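You operate a simulated robot arm through the tools that you are given. There is no shell and no other tool. Be economical: measure what you need, move in short steps, check, and stop when the job is done.

You are at the controls of a simulated robot arm. One attempt, no reset.

TASK
Clamp the cable stubs, press the loose red and white caps home, then free the stubs.
Fine: clamp slider at GRIP to clamp, back at FREE at the end. Leave the grey cap.
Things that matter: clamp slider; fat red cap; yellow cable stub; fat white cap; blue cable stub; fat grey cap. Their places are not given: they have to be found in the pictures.

The check looks at the end state, three seconds after you hand in, the way a careful person would. Anything else that was tipped, shoved, dropped, spilled or broken makes it a failure. Lids that push on must go on centred and level and be pressed home; caps that screw on are set level and turned clockwise until they are tight.

THE ROBOT
A 7-joint arm with a two-finger parallel gripper, fixed in place. Base frame: the origin is at the foot of the arm, x ahead of it, y to its left, z up; the work surface is at about z = 764. Readings come in mm, degrees, newtons and seconds.
With the tool pointing down near the work surface it reaches from about 300 to 700 mm from the base axis. Its first joint turns from -66.0 to 66.0 degrees. Payload 1.57 kg.
The TCP is the grasp point between the finger pads, 30 mm short of the fingertips. In the tool frame z runs along the fingers and y along their closing line. Largest opening 110 mm; finger width 24, thickness 12; the body of the gripper, 48 by 112 mm, starts 78 mm behind the TCP.
Orientation is that of the tool frame in the base frame, as [roll, pitch, yaw] about the fixed x, y, z axes, in that order (R = Rz(yaw) Ry(pitch) Rx(roll)). With the fingers straight down and closing along the base's y, the tool's x points along the base's -x, its y along +y and its z along -z.

THE INTERFACE
- The arm moves only by the tool step_arm. Its argument "increments" is a list of rows, each a list of 7 numbers: the finger opening in mm, from 0 to 110, then the shift along the tool's x, y, z in mm, then the turn, a rotation vector about the tool's x, y, z in degrees. In form: [[hand, tx, ty, tz, wx, wy, wz], ...]. A call has 1 to 10 rows; each row is the pose to reach, as a shift and turn from the pose commanded when the call began, along the tool's axes at that moment. Rows are played at 5 a second. More than 50 mm and 8.6 degrees between two rows, or a gripper value outside its range, and nothing of the call is played. A pose out of reach is approached as far as the arm can. The call stops where the force on the tool passes 70 N (or 10 N more than at its start, if that is more) or the arm is blocked; 0.2 s more then pass. The fingers move at their own pace (about 108 mm/s each) and stop on an object; they squeeze with about 24 N. The grip force told is the motor's: it shows also when the fingers shut on nothing. Time passes only in rows, and 0.2 s behind the last, so rows that repeat a pose let the fingers close. It gives the time, the measured TCP pose, the force on the tool (base axes), the opening and the grip force at its end, in the units of the frame above (readings bear some noise).
- Cameras (640 x 400 px; columns grow to the right, rows downward): "scene" is fixed at [173.3, -406.9, 1406.4]; the picture's right is [0.62, -0.78, 0.00], its down [-0.51, -0.41, -0.75] and it looks along [0.59, 0.47, -0.66] (base axes); focal length 343 px, centre (320, 200). "wrist" rides on the gripper at [70, 16, -141] in the tool frame; the picture's right is [-0.23, 0.97, 0.00], its down [-0.86, -0.20, -0.48] and it looks along [-0.47, -0.11, 0.88] (tool axes); focal length 222 px, centre (320, 200).
- capture(camera): a new picture of that camera. It takes no simulated time.
- pixel_to_xyz(camera, pixels): for up to 12 pixels [column, row] of the newest picture of that camera ("zoom" is the newest enlarged one), the place [x, y, z] in the base frame of the surface seen there, good to about 2 mm, but the place of the scene camera against the robot may be out by one fixed shift of up to 12 mm in any direction. It takes no simulated time.
- enlarge(camera, box): a new picture of the part [left, top, right, bottom] of that camera's present view, enlarged. It takes no simulated time.
- finish_job(): hands the job in; it is judged then, once.

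Keep the steps short. Do not move on a guess: measure, check each grasp and each placing, and mend mistakes. In all there are 80 turns and 38 pictures (those below and enlarged ones count). Leave the gripper open and the arm clear of the work at the hand-in unless told otherwise, and finish with a single line.

The tools are called after "Emit:" as name(argument=value, ...) on one line, values as JSON. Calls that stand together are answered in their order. step_arm: Moves the arm, as the interface text tells. Its arguments: {"type":"object","properties":{"increments":{"type":"array","items":{"type":"array","items":{"type":"number"}}}},"required":["increments"]} The other tools are called the same way: capture (camera) takes a picture; pixel_to_xyz (camera, pixels) gives the place of the surface under pixels of a picture; enlarge (camera, box) takes an enlarged picture of a part of a camera's view; finish_job () hands the job in.

At the start:

```text
time: 0.0
position: [465.0, 56.1, 1006.2]
tcp_rot: [180.0, 0.0, 179.9]
ft_force: [0.4, 0.3, -0.6]
opening: 110.1
grip_force: 0.1
```

scene: 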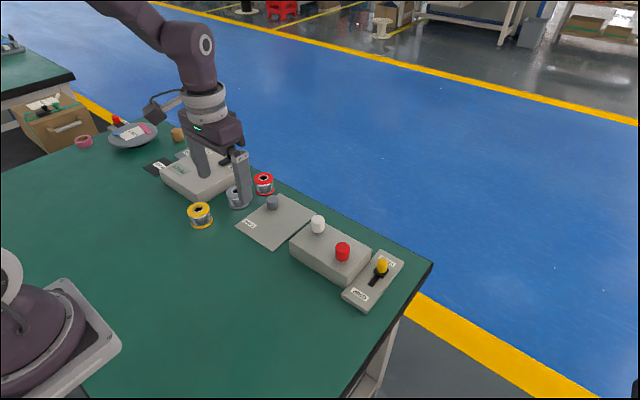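
wrist: 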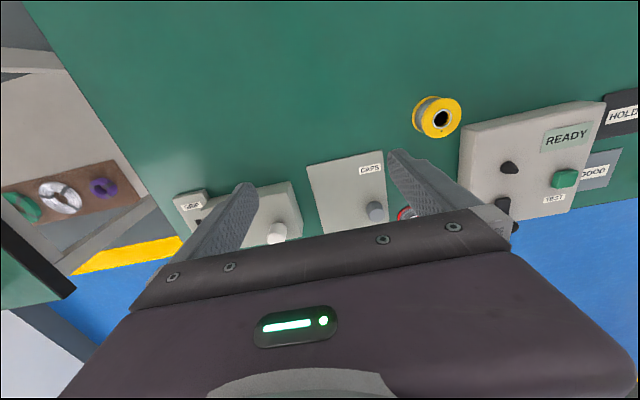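

I see the two-cap box near (330,250), the clamp slider plate at (373,280) and the caps plate at (273,220). I'll enlarge these areas before measuring.

Emit:
enlarge(camera="scene", box=[280, 200, 420, 320])

Emit:
enlarge(camera="scene", box=[150, 130, 310, 250])

```text
3.33 times, centred on (350, 260) of scene
```

zoom: 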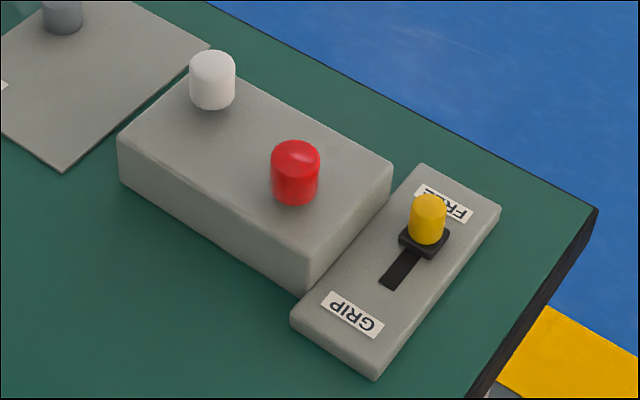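

```text
3.33 times, centred on (230, 190) of scene
```

zoom: 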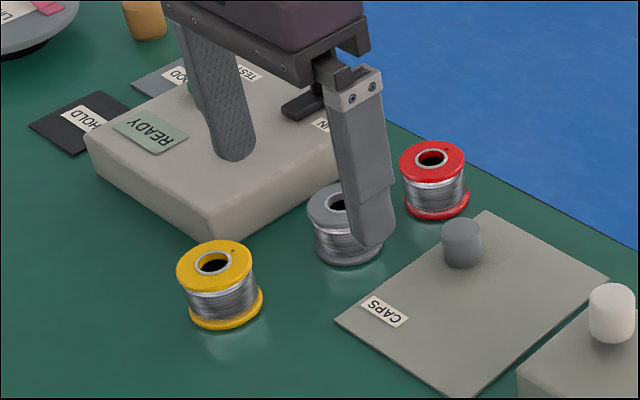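

Caps stand on the box and the yellow knob is on the FREE side. I'll measure points on the caps, box, knob and slot.

Emit:
pixel_to_xyz(camera="scene", pixels=[[342.5, 244.5], [342.5, 258], [317.9, 217.5], [318, 230], [382.5, 260.5], [382, 269], [384, 275], [369, 284], [314, 245], [359, 287], [330, 246], [394, 263]])

Emit:
enlarge(camera="wrist", box=[160, 140, 400, 290])

```text
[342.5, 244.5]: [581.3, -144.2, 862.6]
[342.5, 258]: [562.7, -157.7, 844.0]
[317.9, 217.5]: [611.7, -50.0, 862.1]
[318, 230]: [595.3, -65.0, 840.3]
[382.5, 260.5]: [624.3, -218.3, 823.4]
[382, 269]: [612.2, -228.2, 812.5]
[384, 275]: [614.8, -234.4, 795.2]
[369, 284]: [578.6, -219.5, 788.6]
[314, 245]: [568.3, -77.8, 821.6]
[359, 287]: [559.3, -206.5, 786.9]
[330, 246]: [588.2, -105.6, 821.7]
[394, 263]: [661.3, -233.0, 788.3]
```

```text
2.67 times, centred on (280, 215) of wrist
```

zoom: 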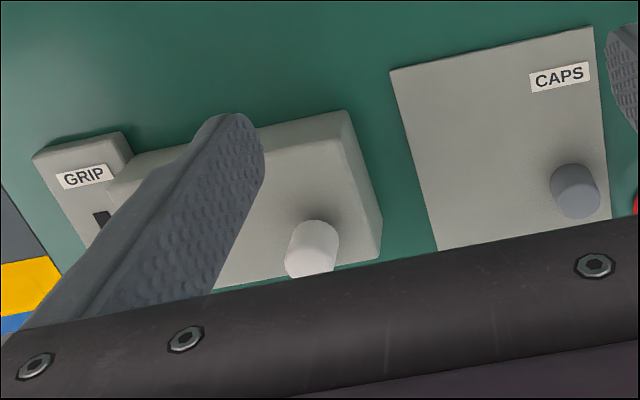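

The box top is about 822 and the cap tops about 862 in the scene camera, which may be shifted. I'll move high above the box so the wrist camera can measure without that shift.

Emit:
step_arm(increments=[[110, -13, -34, 0, 0, 0, 0], [110, -26, -68, 0, 0, 0, 0], [110, -39, -102, 0, 0, 0, 0], [110, -52, -136, 0, 0, 0, 0], [110, -65, -166, 0, 0, 0, 0]])

Emit:
capture(camera="wrist")

```text
time: 1.2
position: [528.5, -111.0, 1005.6]
tcp_rot: [180.0, 0.0, -179.9]
ft_force: [-0.1, 0.3, 0.3]
opening: 110.0
grip_force: 0.0
```

```text
32 pictures are left
```

wrist: 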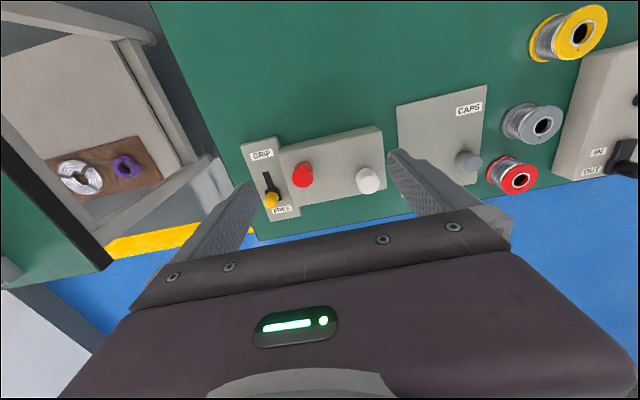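

Everything is visible. I'll enlarge this view for accurate measuring.

Emit:
enlarge(camera="wrist", box=[230, 120, 400, 226])

```text
3.76 times, centred on (315, 173) of wrist
```

zoom: 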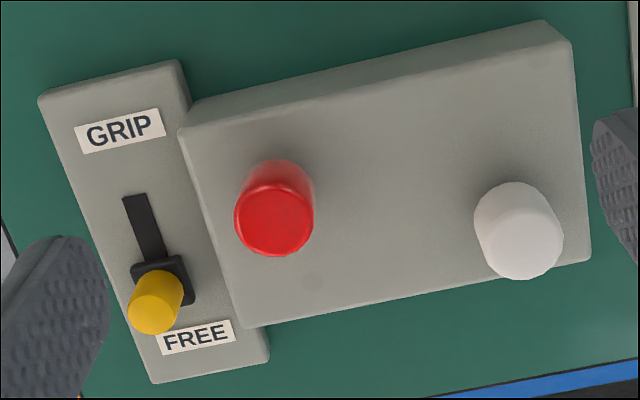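

Both caps, the knob and the slot are clear. I'll measure their centres and edges.

Emit:
pixel_to_xyz(camera="zoom", pixels=[[273, 222], [239, 222], [308, 222], [273, 250], [518, 244], [480, 240], [556, 244], [518, 272], [153, 315], [180, 270], [133, 200], [400, 150]])

Emit:
pixel_to_xyz(camera="zoom", pixels=[[45, 100], [175, 66], [265, 355], [155, 378], [190, 135], [245, 320], [560, 45], [585, 255], [40, 180], [150, 258], [135, 265], [176, 294]])

```text
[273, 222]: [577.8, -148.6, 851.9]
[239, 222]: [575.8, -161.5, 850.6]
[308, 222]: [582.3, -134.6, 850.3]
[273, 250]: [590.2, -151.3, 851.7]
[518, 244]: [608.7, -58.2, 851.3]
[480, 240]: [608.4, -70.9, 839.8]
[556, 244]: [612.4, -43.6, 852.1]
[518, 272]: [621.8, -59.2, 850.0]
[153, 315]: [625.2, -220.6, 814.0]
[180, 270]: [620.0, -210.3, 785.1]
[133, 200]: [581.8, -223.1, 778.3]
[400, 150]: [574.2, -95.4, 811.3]
```

```text
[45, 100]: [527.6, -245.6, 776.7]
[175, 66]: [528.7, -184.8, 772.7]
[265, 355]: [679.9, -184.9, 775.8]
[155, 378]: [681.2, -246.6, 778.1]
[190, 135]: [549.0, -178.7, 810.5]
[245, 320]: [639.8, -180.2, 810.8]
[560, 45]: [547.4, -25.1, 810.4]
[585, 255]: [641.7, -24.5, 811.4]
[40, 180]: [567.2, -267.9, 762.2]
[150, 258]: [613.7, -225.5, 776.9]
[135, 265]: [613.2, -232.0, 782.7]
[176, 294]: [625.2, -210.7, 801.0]
```

From the wrist camera:
- **Box top:** about 811
- **Cap tops:** about 851; red near (578,-148), white near (609,-58)
- **Slider knob:** near (625,-218), top at 814
- **Plate top:** 778

Next I move above the knob, with the tips still clear of everything at z 870, narrow the fingers, and look again.

Emit:
step_arm(increments=[[110, -24, -27, 26, 0, 0, 0], [80, -48, -54, 53, 0, 0, 0], [60, -72, -81, 80, 0, 0, 0], [44, -94, -107, 106, 0, 0, 0], [44, -94, -107, 106, 0, 0, 0]])

Emit:
enlarge(camera="wrist", box=[220, 100, 420, 225])

```text
time: 2.4
position: [622.3, -216.9, 897.7]
tcp_rot: [180.0, -0.1, 179.9]
ft_force: [-0.4, -0.1, 0.2]
opening: 44.2
grip_force: 0.0
```

```text
3.20 times, centred on (320, 162) of wrist
```

zoom: 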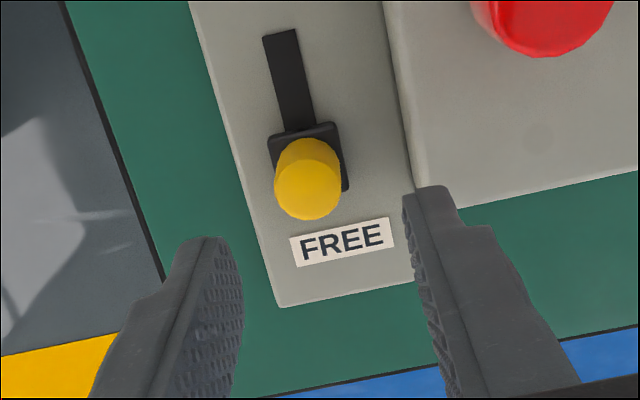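

Knob top is at about (308,190) in this zoom. I'll measure the knob, the slot ends and the carriage.

Emit:
pixel_to_xyz(camera="zoom", pixels=[[308, 190], [277, 190], [340, 190], [308, 216], [308, 168], [268, 140], [338, 125], [346, 188], [280, 34], [266, 42], [296, 32], [342, 260]])

```text
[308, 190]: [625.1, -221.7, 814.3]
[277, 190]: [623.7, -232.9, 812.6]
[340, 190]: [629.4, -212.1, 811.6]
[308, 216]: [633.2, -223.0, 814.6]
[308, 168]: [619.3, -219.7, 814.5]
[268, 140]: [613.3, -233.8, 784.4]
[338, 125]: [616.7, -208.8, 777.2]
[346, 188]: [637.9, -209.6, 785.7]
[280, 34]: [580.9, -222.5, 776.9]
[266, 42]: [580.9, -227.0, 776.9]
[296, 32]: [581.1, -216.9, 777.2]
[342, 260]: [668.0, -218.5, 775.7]
```

Knob centre is (625,-222), about 20 mm across; the carriage top is 785. I go down so the tips stop at about 793, then close on the knob.

Emit:
step_arm(increments=[[40, -2.5, -5, 10, 0, 0, 0], [40, -2.5, -5, 35, 0, 0, 0], [40, -2.5, -5, 58, 0, 0, 0], [40, -2.5, -5, 75, 0, 0, 0], [40, -2.5, -5, 75, 0, 0, 0], [15, -2.5, -5, 75, 0, 0, 0], [15, -2.5, -5, 75, 0, 0, 0]])

Emit:
enlarge(camera="wrist", box=[220, 100, 420, 225])

```text
time: 4.0
position: [627.0, -221.3, 824.3]
tcp_rot: [-180.0, 0.0, 179.9]
ft_force: [1.2, 0.9, -2.4]
opening: 22.8
grip_force: 35.0
```

```text
3.20 times, centred on (320, 162) of wrist
```

zoom: 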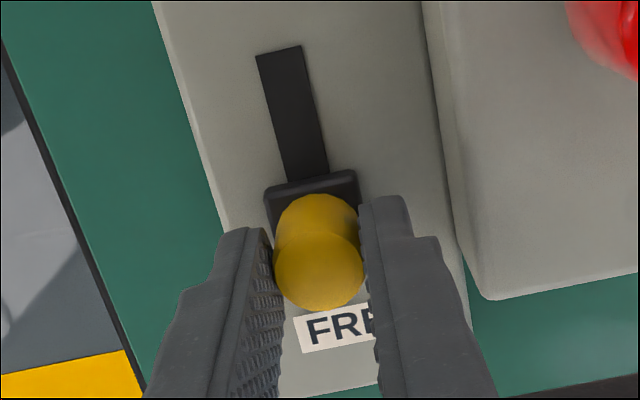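

The fingers hold the knob at 22.8 mm with grip force 35. I slide it toward GRIP, base −x, in small steps while watching the force.

Emit:
step_arm(increments=[[15, 6, 0, 0, 0, 0, 0], [15, 12, 0, 0, 0, 0, 0], [15, 18, 0, 0, 0, 0, 0], [15, 24, 0, 0, 0, 0, 0], [15, 29, 0, 0, 0, 0, 0], [15, 33, 0, 0, 0, 0, 0]])

Emit:
enlarge(camera="wrist", box=[220, 100, 420, 225])

```text
time: 5.4
position: [591.5, -221.7, 825.4]
tcp_rot: [-180.0, 0.1, -180.0]
ft_force: [1.8, 1.2, -6.3]
opening: 22.6
grip_force: 35.6
```

```text
3.20 times, centred on (320, 162) of wrist
```

zoom: 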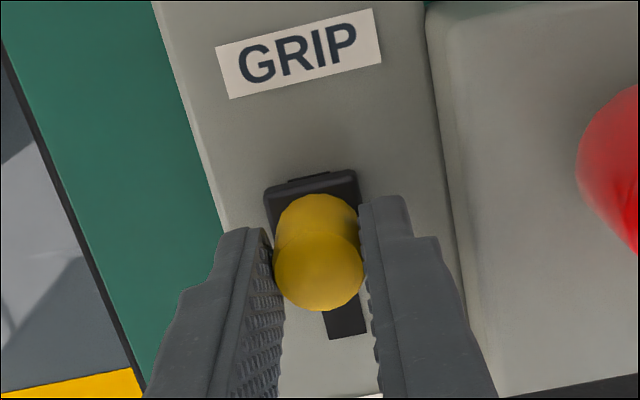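

The knob moved with the fingers, and a sliver of slot still shows ahead at (300,181). I push on gently to find the end stop.

Emit:
step_arm(increments=[[15, 2, 0, 0, 0, 0, 0], [15, 4, 0, 0, 0, 0, 0], [15, 6, 0, 0, 0, 0, 0]])

Emit:
enlarge(camera="wrist", box=[220, 100, 420, 225])

```text
time: 6.2
position: [587.0, -222.5, 824.3]
tcp_rot: [-179.9, 0.0, -180.0]
ft_force: [2.1, 4.9, 0.3]
opening: 22.8
grip_force: 34.7
```

```text
3.20 times, centred on (320, 162) of wrist
```

zoom: 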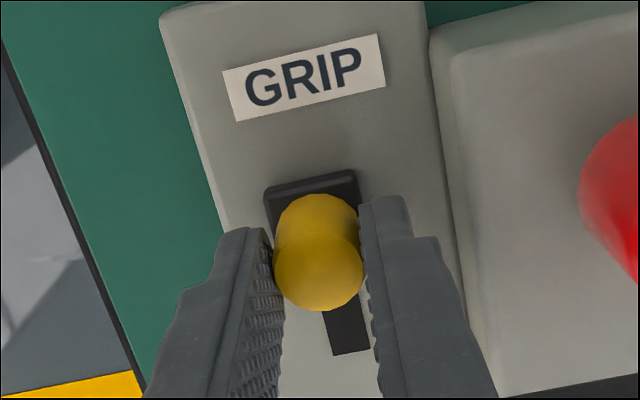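

Slot end is now covered. I try 4 mm more, to feel for the stop.

Emit:
step_arm(increments=[[15, 1.5, 0, 0, 0, 0, 0], [15, 3, 0, 0, 0, 0, 0], [15, 4, 0, 0, 0, 0, 0]])

```text
time: 7.0
position: [584.7, -221.1, 825.6]
tcp_rot: [-180.0, 0.2, -180.0]
ft_force: [23.1, -1.0, -8.7]
opening: 23.0
grip_force: 35.4
```

Force rose to 23 N with the position held at 585, so the slider is at its GRIP stop. I release and rise.

Emit:
step_arm(increments=[[40, 0, 0, 0, 0, 0, 0], [40, 0, 0, 0, 0, 0, 0], [40, 0, 0, -25, 0, 0, 0], [40, 0, 0, -60, 0, 0, 0], [40, 20, 0, -100, 0, 0, 0]])

Emit:
capture(camera="wrist")

Emit:
enlarge(camera="scene", box=[290, 205, 370, 265])

```text
time: 8.2
position: [561.6, -221.6, 924.9]
tcp_rot: [180.0, 0.0, 179.9]
ft_force: [-0.7, 0.4, -0.1]
opening: 40.1
grip_force: 0.0
```

```text
26 pictures are left
```

wrist: 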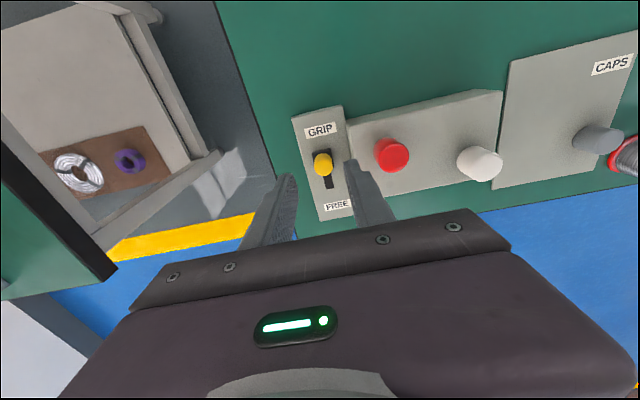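

```text
6.67 times, centred on (330, 235) of scene
```

zoom: 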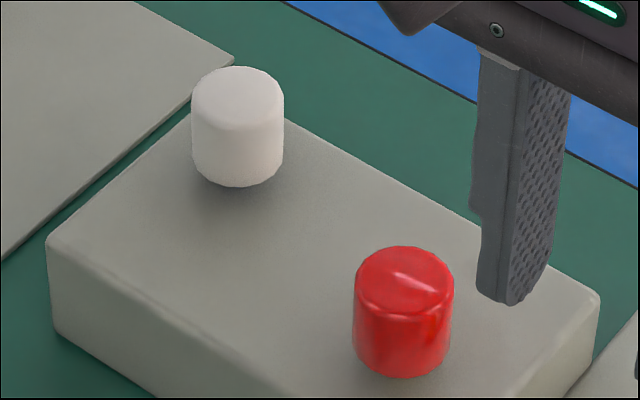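

The slider stayed at GRIP. The caps look slightly raised above the box with the stubs hidden. I'll measure their tops and lower edges in this zoom.

Emit:
pixel_to_xyz(camera="zoom", pixels=[[402, 283], [402, 306], [402, 340], [402, 372], [402, 382], [402, 395], [238, 100], [238, 118], [238, 150], [238, 181], [238, 192], [238, 205]])

```text
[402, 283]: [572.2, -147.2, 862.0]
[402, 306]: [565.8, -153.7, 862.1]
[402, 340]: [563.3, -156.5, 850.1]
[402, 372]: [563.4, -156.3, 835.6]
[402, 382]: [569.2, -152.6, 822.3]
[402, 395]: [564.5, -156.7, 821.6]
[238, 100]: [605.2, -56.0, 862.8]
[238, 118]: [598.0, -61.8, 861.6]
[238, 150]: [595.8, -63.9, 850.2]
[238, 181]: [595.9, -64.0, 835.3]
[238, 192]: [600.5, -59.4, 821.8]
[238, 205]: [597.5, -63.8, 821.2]
```

The cap bottoms sit about 12 mm above the box, resting on hidden stubs. I'll get the exact cap centres from the wrist camera.

Emit:
enlarge(camera="wrist", box=[360, 110, 520, 210])

```text
4.00 times, centred on (440, 160) of wrist
```

zoom: 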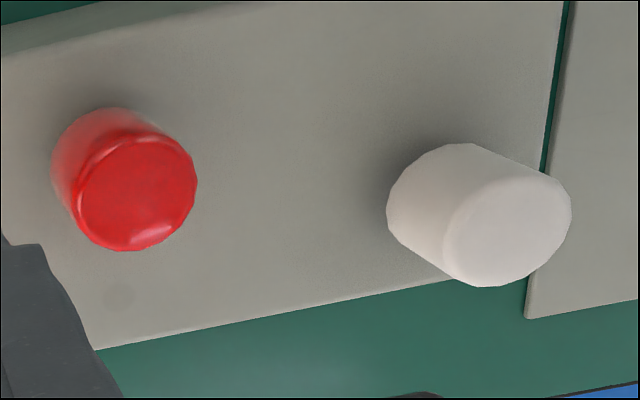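

Emit:
pixel_to_xyz(camera="zoom", pixels=[[136, 193], [78, 193], [194, 180], [136, 140], [130, 247], [507, 231], [450, 240], [567, 215], [525, 178], [490, 283], [120, 298], [300, 200]])

```text
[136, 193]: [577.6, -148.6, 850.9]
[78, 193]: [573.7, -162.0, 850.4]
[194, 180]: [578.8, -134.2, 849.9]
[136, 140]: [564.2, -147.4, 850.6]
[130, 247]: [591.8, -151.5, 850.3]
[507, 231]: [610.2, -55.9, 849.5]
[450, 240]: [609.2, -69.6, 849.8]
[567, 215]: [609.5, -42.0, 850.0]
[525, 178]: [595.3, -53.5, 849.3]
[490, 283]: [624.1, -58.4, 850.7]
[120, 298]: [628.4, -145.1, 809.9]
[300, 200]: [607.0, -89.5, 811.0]
```

Red centre is (578,-148.5) and white is (610,-56); both tops are level at about 850. I move above red with the fingers shut, tips at about 895.

Emit:
step_arm(increments=[[0, -8, 36, 0, 0, 0, 0], [0, -15.5, 73.2, 0, 0, 0, 0], [0, -15.5, 73.2, 0, 0, 0, 0], [0, -15.5, 73.2, 20, 0, 0, 0], [0, -15.5, 73.2, 33, 0, 0, 0], [0, -15.5, 73.2, 33, 0, 0, 0]])

Emit:
enlarge(camera="wrist", box=[240, 100, 440, 225])

Emit:
enlarge(camera="scene", box=[290, 205, 370, 265])

```text
time: 9.6
position: [578.0, -147.8, 891.4]
tcp_rot: [180.0, 0.0, 180.0]
ft_force: [0.3, 0.6, 0.1]
opening: 0.0
grip_force: 21.5
```

```text
3.20 times, centred on (340, 162) of wrist
```

zoom: 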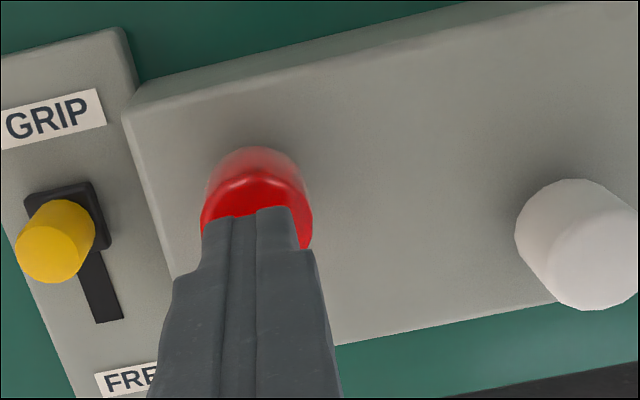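

```text
6.67 times, centred on (330, 235) of scene
```

zoom: 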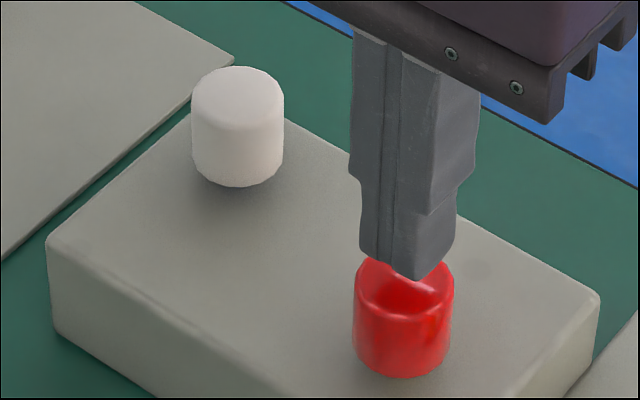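

The fingertips are centred over the red cap, about 10 mm above it. I press down slowly and watch the force.

Emit:
step_arm(increments=[[0, 0, 0.5, 5, 0, 0, 0], [0, 0, 0.5, 9, 0, 0, 0], [0, 0, 0.5, 11, 0, 0, 0], [0, 0, 0.5, 13, 0, 0, 0], [0, 0, 0.5, 15, 0, 0, 0], [0, 0, 0.5, 17, 0, 0, 0]])

```text
time: 11.0
position: [577.5, -147.6, 874.4]
tcp_rot: [-180.0, 0.0, 180.0]
ft_force: [0.1, -0.2, 3.4]
opening: 0.0
grip_force: 21.5
```

The tips are at 844, below the old cap top, with only 3 N, so the cap is sliding down. I look before pressing further.

Emit:
enlarge(camera="scene", box=[290, 205, 370, 265])

```text
6.67 times, centred on (330, 235) of scene
```

zoom: 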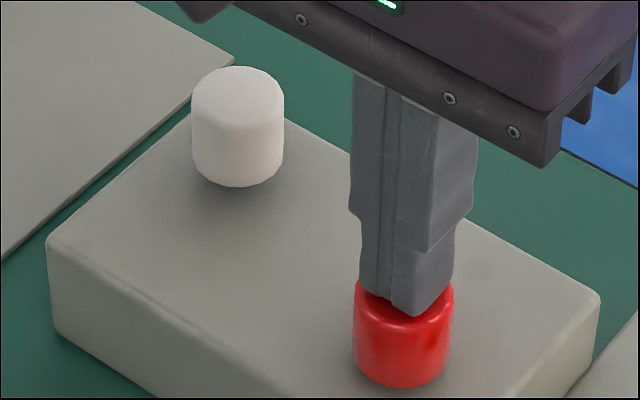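

The cap is going down level. I continue in 1.5 mm steps until a firm stop.

Emit:
step_arm(increments=[[0, 0, 0, 1.5, 0, 0, 0], [0, 0, 0, 3, 0, 0, 0], [0, 0, 0, 4.5, 0, 0, 0], [0, 0, 0, 6, 0, 0, 0], [0, 0, 0, 7.5, 0, 0, 0], [0, 0, 0, 9, 0, 0, 0]])

```text
time: 12.5
position: [578.4, -148.5, 870.1]
tcp_rot: [-179.9, 0.1, -179.9]
ft_force: [-9.0, 4.1, 21.6]
opening: 0.0
grip_force: 21.6
stopped in row 6: the force on the tool passed its limit (the readings are from after the stop); the commanded pose is now the measured one
```

The force passed its limit with the tips at 840, so the cap went down about 11 mm and its bottom is at the box top. I rise and inspect.

Emit:
step_arm(increments=[[0, 0, 0, -5, 0, 0, 0], [0, 0, 0, -25, 0, 0, 0], [0, 0, 0, -50, 0, 0, 0], [0, -16, 46, -50, 0, 0, 0], [0, -31.5, 92.5, -50, 0, 0, 0], [0, -31.5, 92.5, -50, 0, 0, 0]])

Emit:
enlarge(camera="scene", box=[290, 205, 370, 265])

Emit:
pixel_to_xyz(camera="zoom", pixels=[[402, 310], [380, 310], [425, 310], [402, 325], [402, 385], [402, 395], [402, 400]])

```text
time: 13.9
position: [611.9, -55.5, 917.7]
tcp_rot: [-179.9, 0.2, 180.0]
ft_force: [-0.9, -0.1, -0.2]
opening: 0.0
grip_force: 21.5
```

```text
6.67 times, centred on (330, 235) of scene
```

zoom: 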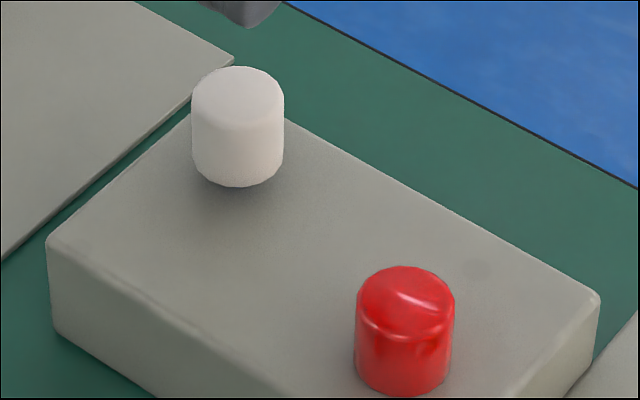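

```text
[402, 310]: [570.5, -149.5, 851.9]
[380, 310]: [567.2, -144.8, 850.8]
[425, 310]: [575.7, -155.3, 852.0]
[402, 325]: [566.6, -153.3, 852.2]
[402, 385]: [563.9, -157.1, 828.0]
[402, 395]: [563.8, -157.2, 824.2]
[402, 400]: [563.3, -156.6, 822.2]
```

Red is level with its bottom at the box surface. White comes next: I shift 2 mm back to centre, descend to about 4 mm above the cap, then press to about 871.

Emit:
step_arm(increments=[[0, 2, -0.5, 10, 0, 0, 0], [0, 2, -0.5, 22, 0, 0, 0], [0, 2, -0.5, 32, 0, 0, 0], [0, 2, -0.5, 32, 0, 0, 0]])

Emit:
enlarge(camera="scene", box=[280, 190, 360, 250])

Emit:
enlarge(camera="wrist", box=[240, 100, 440, 225])

```text
time: 14.9
position: [608.9, -56.4, 885.8]
tcp_rot: [180.0, 0.2, 180.0]
ft_force: [0.2, 0.9, 0.0]
opening: 0.0
grip_force: 20.7
```

```text
6.67 times, centred on (320, 220) of scene
```

zoom: 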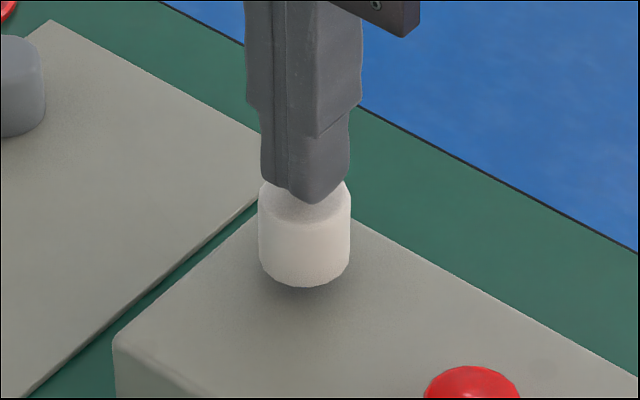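

```text
3.20 times, centred on (340, 162) of wrist
```

zoom: 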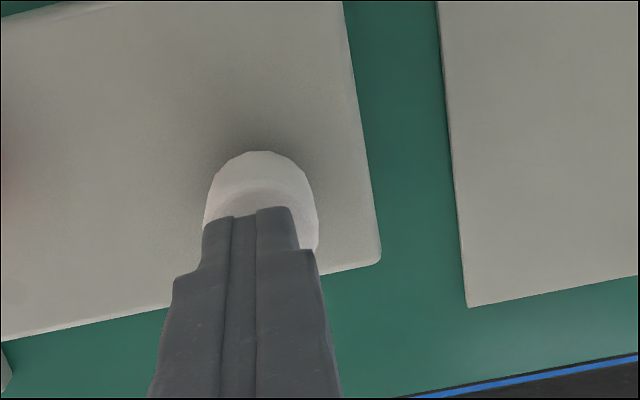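

The tips are centred over white, about 5 mm above it. I press slowly.

Emit:
step_arm(increments=[[0, -0.5, 0, 4, 0, 0, 0], [0, -0.5, 0, 6, 0, 0, 0], [0, -0.5, 0, 8, 0, 0, 0], [0, -0.5, 0, 10, 0, 0, 0], [0, -0.5, 0, 12, 0, 0, 0], [0, -0.5, 0, 14, 0, 0, 0], [0, -0.5, 0, 16, 0, 0, 0], [0, -0.5, 0, 18, 0, 0, 0], [0, -0.5, 0, 20, 0, 0, 0]])

```text
time: 16.9
position: [610.2, -56.7, 869.4]
tcp_rot: [-179.9, 0.3, -180.0]
ft_force: [-12.9, 6.5, 57.6]
opening: 0.2
grip_force: 21.3
```

It stopped at 869.4 with 58 N, the same depth as red. I rise and inspect both.

Emit:
step_arm(increments=[[0, 0, 0, -5, 0, 0, 0], [0, 0, 0, -25, 0, 0, 0], [0, 0, 0, -55, 0, 0, 0], [0, 0, 0, -100, 0, 0, 0], [40, 30, -40, -100, 0, 0, 0]])

Emit:
enlarge(camera="scene", box=[290, 205, 370, 265])

Emit:
pixel_to_xyz(camera="zoom", pixels=[[238, 125], [215, 125], [260, 125], [238, 110], [402, 310], [380, 310], [425, 310], [402, 292], [238, 190], [238, 200], [238, 206], [238, 210]])

```text
time: 18.1
position: [578.4, -95.7, 967.0]
tcp_rot: [-179.9, 0.1, -179.9]
ft_force: [0.4, 0.0, -0.2]
opening: 39.9
grip_force: 0.0
```

```text
6.67 times, centred on (330, 235) of scene
```

zoom: 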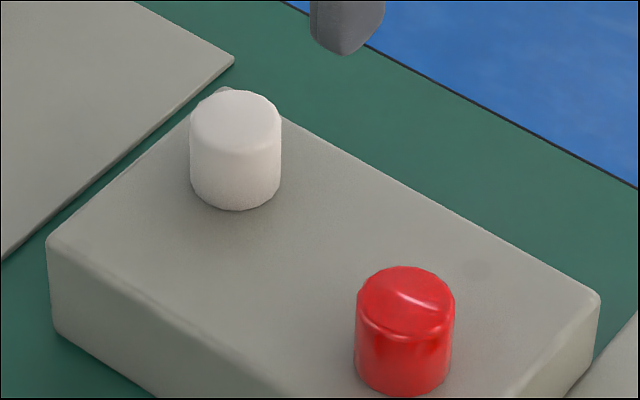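

```text
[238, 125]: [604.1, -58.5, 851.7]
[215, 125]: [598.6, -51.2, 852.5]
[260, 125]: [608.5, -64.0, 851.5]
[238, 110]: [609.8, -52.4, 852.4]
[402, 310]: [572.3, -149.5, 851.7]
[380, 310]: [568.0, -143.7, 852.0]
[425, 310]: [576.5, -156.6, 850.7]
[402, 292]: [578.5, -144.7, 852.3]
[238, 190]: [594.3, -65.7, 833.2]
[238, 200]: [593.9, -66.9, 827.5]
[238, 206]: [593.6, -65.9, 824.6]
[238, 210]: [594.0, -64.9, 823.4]
```

Both caps are level, with tops at 852 in the scene frame and bottoms at the box. Now I go back above the knob near (585,-222), opening 40, stopping at z about 900 to check.

Emit:
step_arm(increments=[[40, -3, -42, 0, 0, 0, 0], [40, -6, -84, 0, 0, 0, 0], [40, -7.5, -126, 0, 0, 0, 0], [40, -7.5, -126, 35, 0, 0, 0], [40, -7.5, -126, 67, 0, 0, 0], [40, -7.5, -126, 67, 0, 0, 0]])

Emit:
enlarge(camera="wrist", box=[220, 100, 420, 225])

Emit:
pixel_to_xyz(camera="zoom", pixels=[[308, 190], [277, 190], [340, 190], [308, 210], [308, 170]])

```text
time: 19.5
position: [586.2, -222.9, 900.2]
tcp_rot: [-179.9, 0.2, 179.9]
ft_force: [-0.5, 0.2, -0.1]
opening: 40.0
grip_force: 0.0
```

```text
3.20 times, centred on (320, 162) of wrist
```

zoom: 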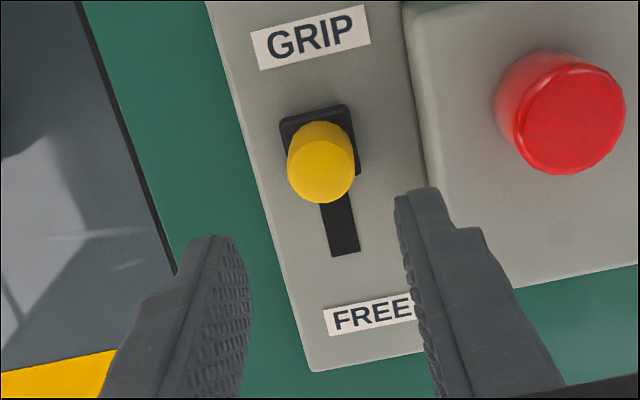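

```text
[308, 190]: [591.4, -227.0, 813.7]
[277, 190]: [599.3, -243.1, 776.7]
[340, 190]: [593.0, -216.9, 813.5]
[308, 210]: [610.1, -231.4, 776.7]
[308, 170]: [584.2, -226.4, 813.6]
```

The knob is centred at about (585,-222), directly below. I descend and grip.

Emit:
step_arm(increments=[[40, 0, 0.8, 25, 0, 0, 0], [40, 0, 0.8, 50, 0, 0, 0], [40, 0, 0.8, 75.5, 0, 0, 0], [40, 0, 0.8, 75.5, 0, 0, 0], [15, 0, 0.8, 75.5, 0, 0, 0], [15, 0, 0.8, 75.5, 0, 0, 0]])

```text
time: 20.9
position: [585.9, -223.4, 823.9]
tcp_rot: [-179.9, 0.4, -179.9]
ft_force: [0.6, 0.3, -4.1]
opening: 22.7
grip_force: 35.2
```

The knob is gripped at 22.7 mm. I slide it 40 mm toward FREE, base +x.

Emit:
step_arm(increments=[[15, -6, 0, 0, 0, 0, 0], [15, -12, 0, 0, 0, 0, 0], [15, -18, 0, 0, 0, 0, 0], [15, -24, 0, 0, 0, 0, 0], [15, -30, 0, 0, 0, 0, 0], [15, -35, 0, 0, 0, 0, 0], [15, -38, 0, 0, 0, 0, 0], [15, -40, 0, 0, 0, 0, 0], [15, -42, 0, 0, 0, 0, 0]])

```text
time: 22.9
position: [627.2, -221.2, 823.5]
tcp_rot: [-179.9, -0.1, 180.0]
ft_force: [-19.0, -0.3, -3.8]
opening: 22.8
grip_force: 35.1
```

The force reads −19 N in x at 627, so the FREE stop is reached. I release, rise and check.

Emit:
step_arm(increments=[[40, 0, 0, 0, 0, 0, 0], [40, 0, 0, 0, 0, 0, 0], [40, 0, 0, -30, 0, 0, 0], [40, 0, 0, -75, 0, 0, 0], [60, 30, 0, -110, 0, 0, 0], [80, 70, 20, -130, 0, 0, 0], [110, 105, 50, -150, 0, 0, 0]])

Emit:
capture(camera="scene")

Emit:
enlarge(camera="wrist", box=[240, 100, 440, 225])

Emit:
enlarge(camera="scene", box=[280, 200, 420, 320])

Emit:
pixel_to_xyz(camera="zoom", pixels=[[295, 165], [213, 75], [430, 202]])

```text
refused: row 7 steps farther than a row can; nothing moved
```

```text
15 pictures are left
```

scene: 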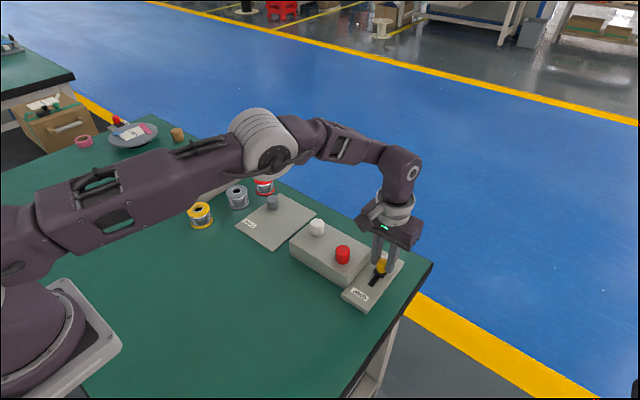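

```text
3.20 times, centred on (340, 162) of wrist
```

zoom: 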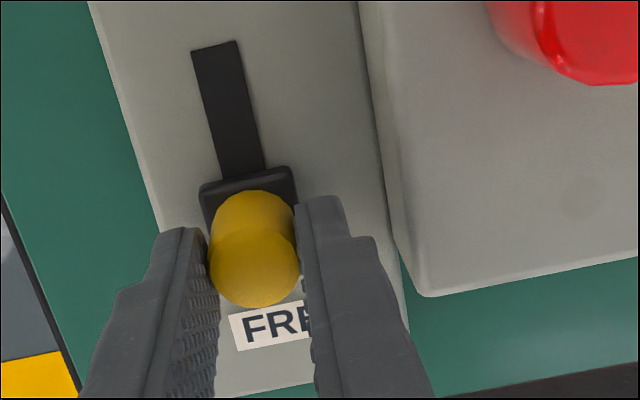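

```text
3.33 times, centred on (350, 260) of scene
```

zoom: 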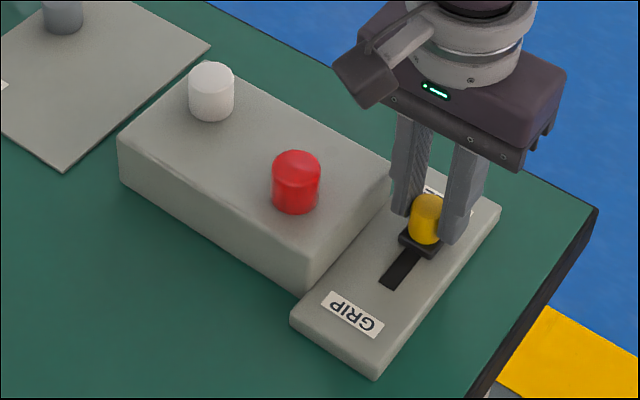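

```text
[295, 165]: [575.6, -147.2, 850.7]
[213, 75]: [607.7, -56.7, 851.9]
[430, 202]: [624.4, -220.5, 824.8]
```

The slider is at FREE. That call was refused because one row was too long, so I release and rise with shorter rows.

Emit:
step_arm(increments=[[40, 0, 0, 0, 0, 0, 0], [40, 0, 0, 0, 0, 0, 0], [40, 0, 0, -30, 0, 0, 0], [40, 0, 0, -70, 0, 0, 0], [60, 20, 0, -110, 0, 0, 0], [80, 50, 10, -140, 0, 0, 0], [110, 85, 30, -160, 0, 0, 0], [110, 85, 30, -160, 0, 0, 0]])

Emit:
enlarge(camera="scene", box=[280, 200, 420, 320])

Emit:
pixel_to_xyz(camera="zoom", pixels=[[295, 165], [213, 75], [430, 202]])

Emit:
capture(camera="wrist")

```text
time: 24.7
position: [542.2, -191.6, 984.3]
tcp_rot: [-180.0, 0.1, -180.0]
ft_force: [0.4, -0.1, 0.2]
opening: 110.0
grip_force: 0.0
```

```text
3.33 times, centred on (350, 260) of scene
```

zoom: 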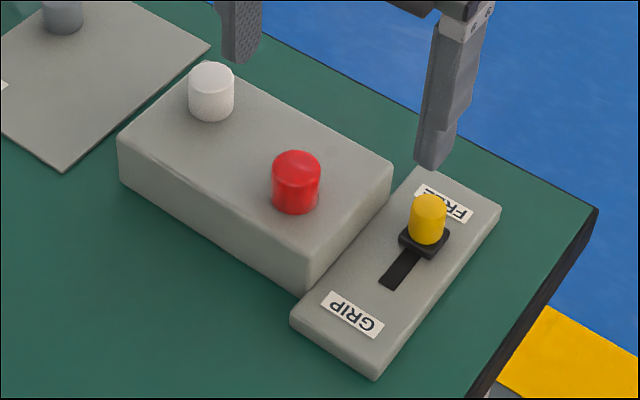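

```text
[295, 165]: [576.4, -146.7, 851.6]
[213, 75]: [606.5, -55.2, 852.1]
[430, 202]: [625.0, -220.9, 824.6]
```

```text
11 pictures are left
```

wrist: 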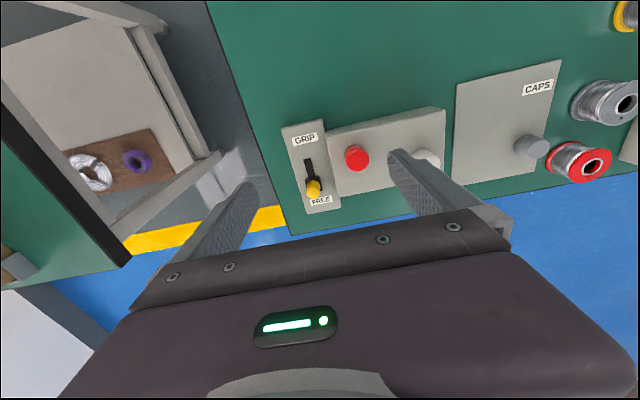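

The knob is at FREE, both caps are seated level, the grey cap is untouched, and the arm is clear with the gripper open. I hand in.

Emit:
finish_job()

```text
The job is handed in.
```

Job handed in: I clamped the stubs, pressed the red and white caps home and level, put the slider back at FREE, and left the grey cap untouched.
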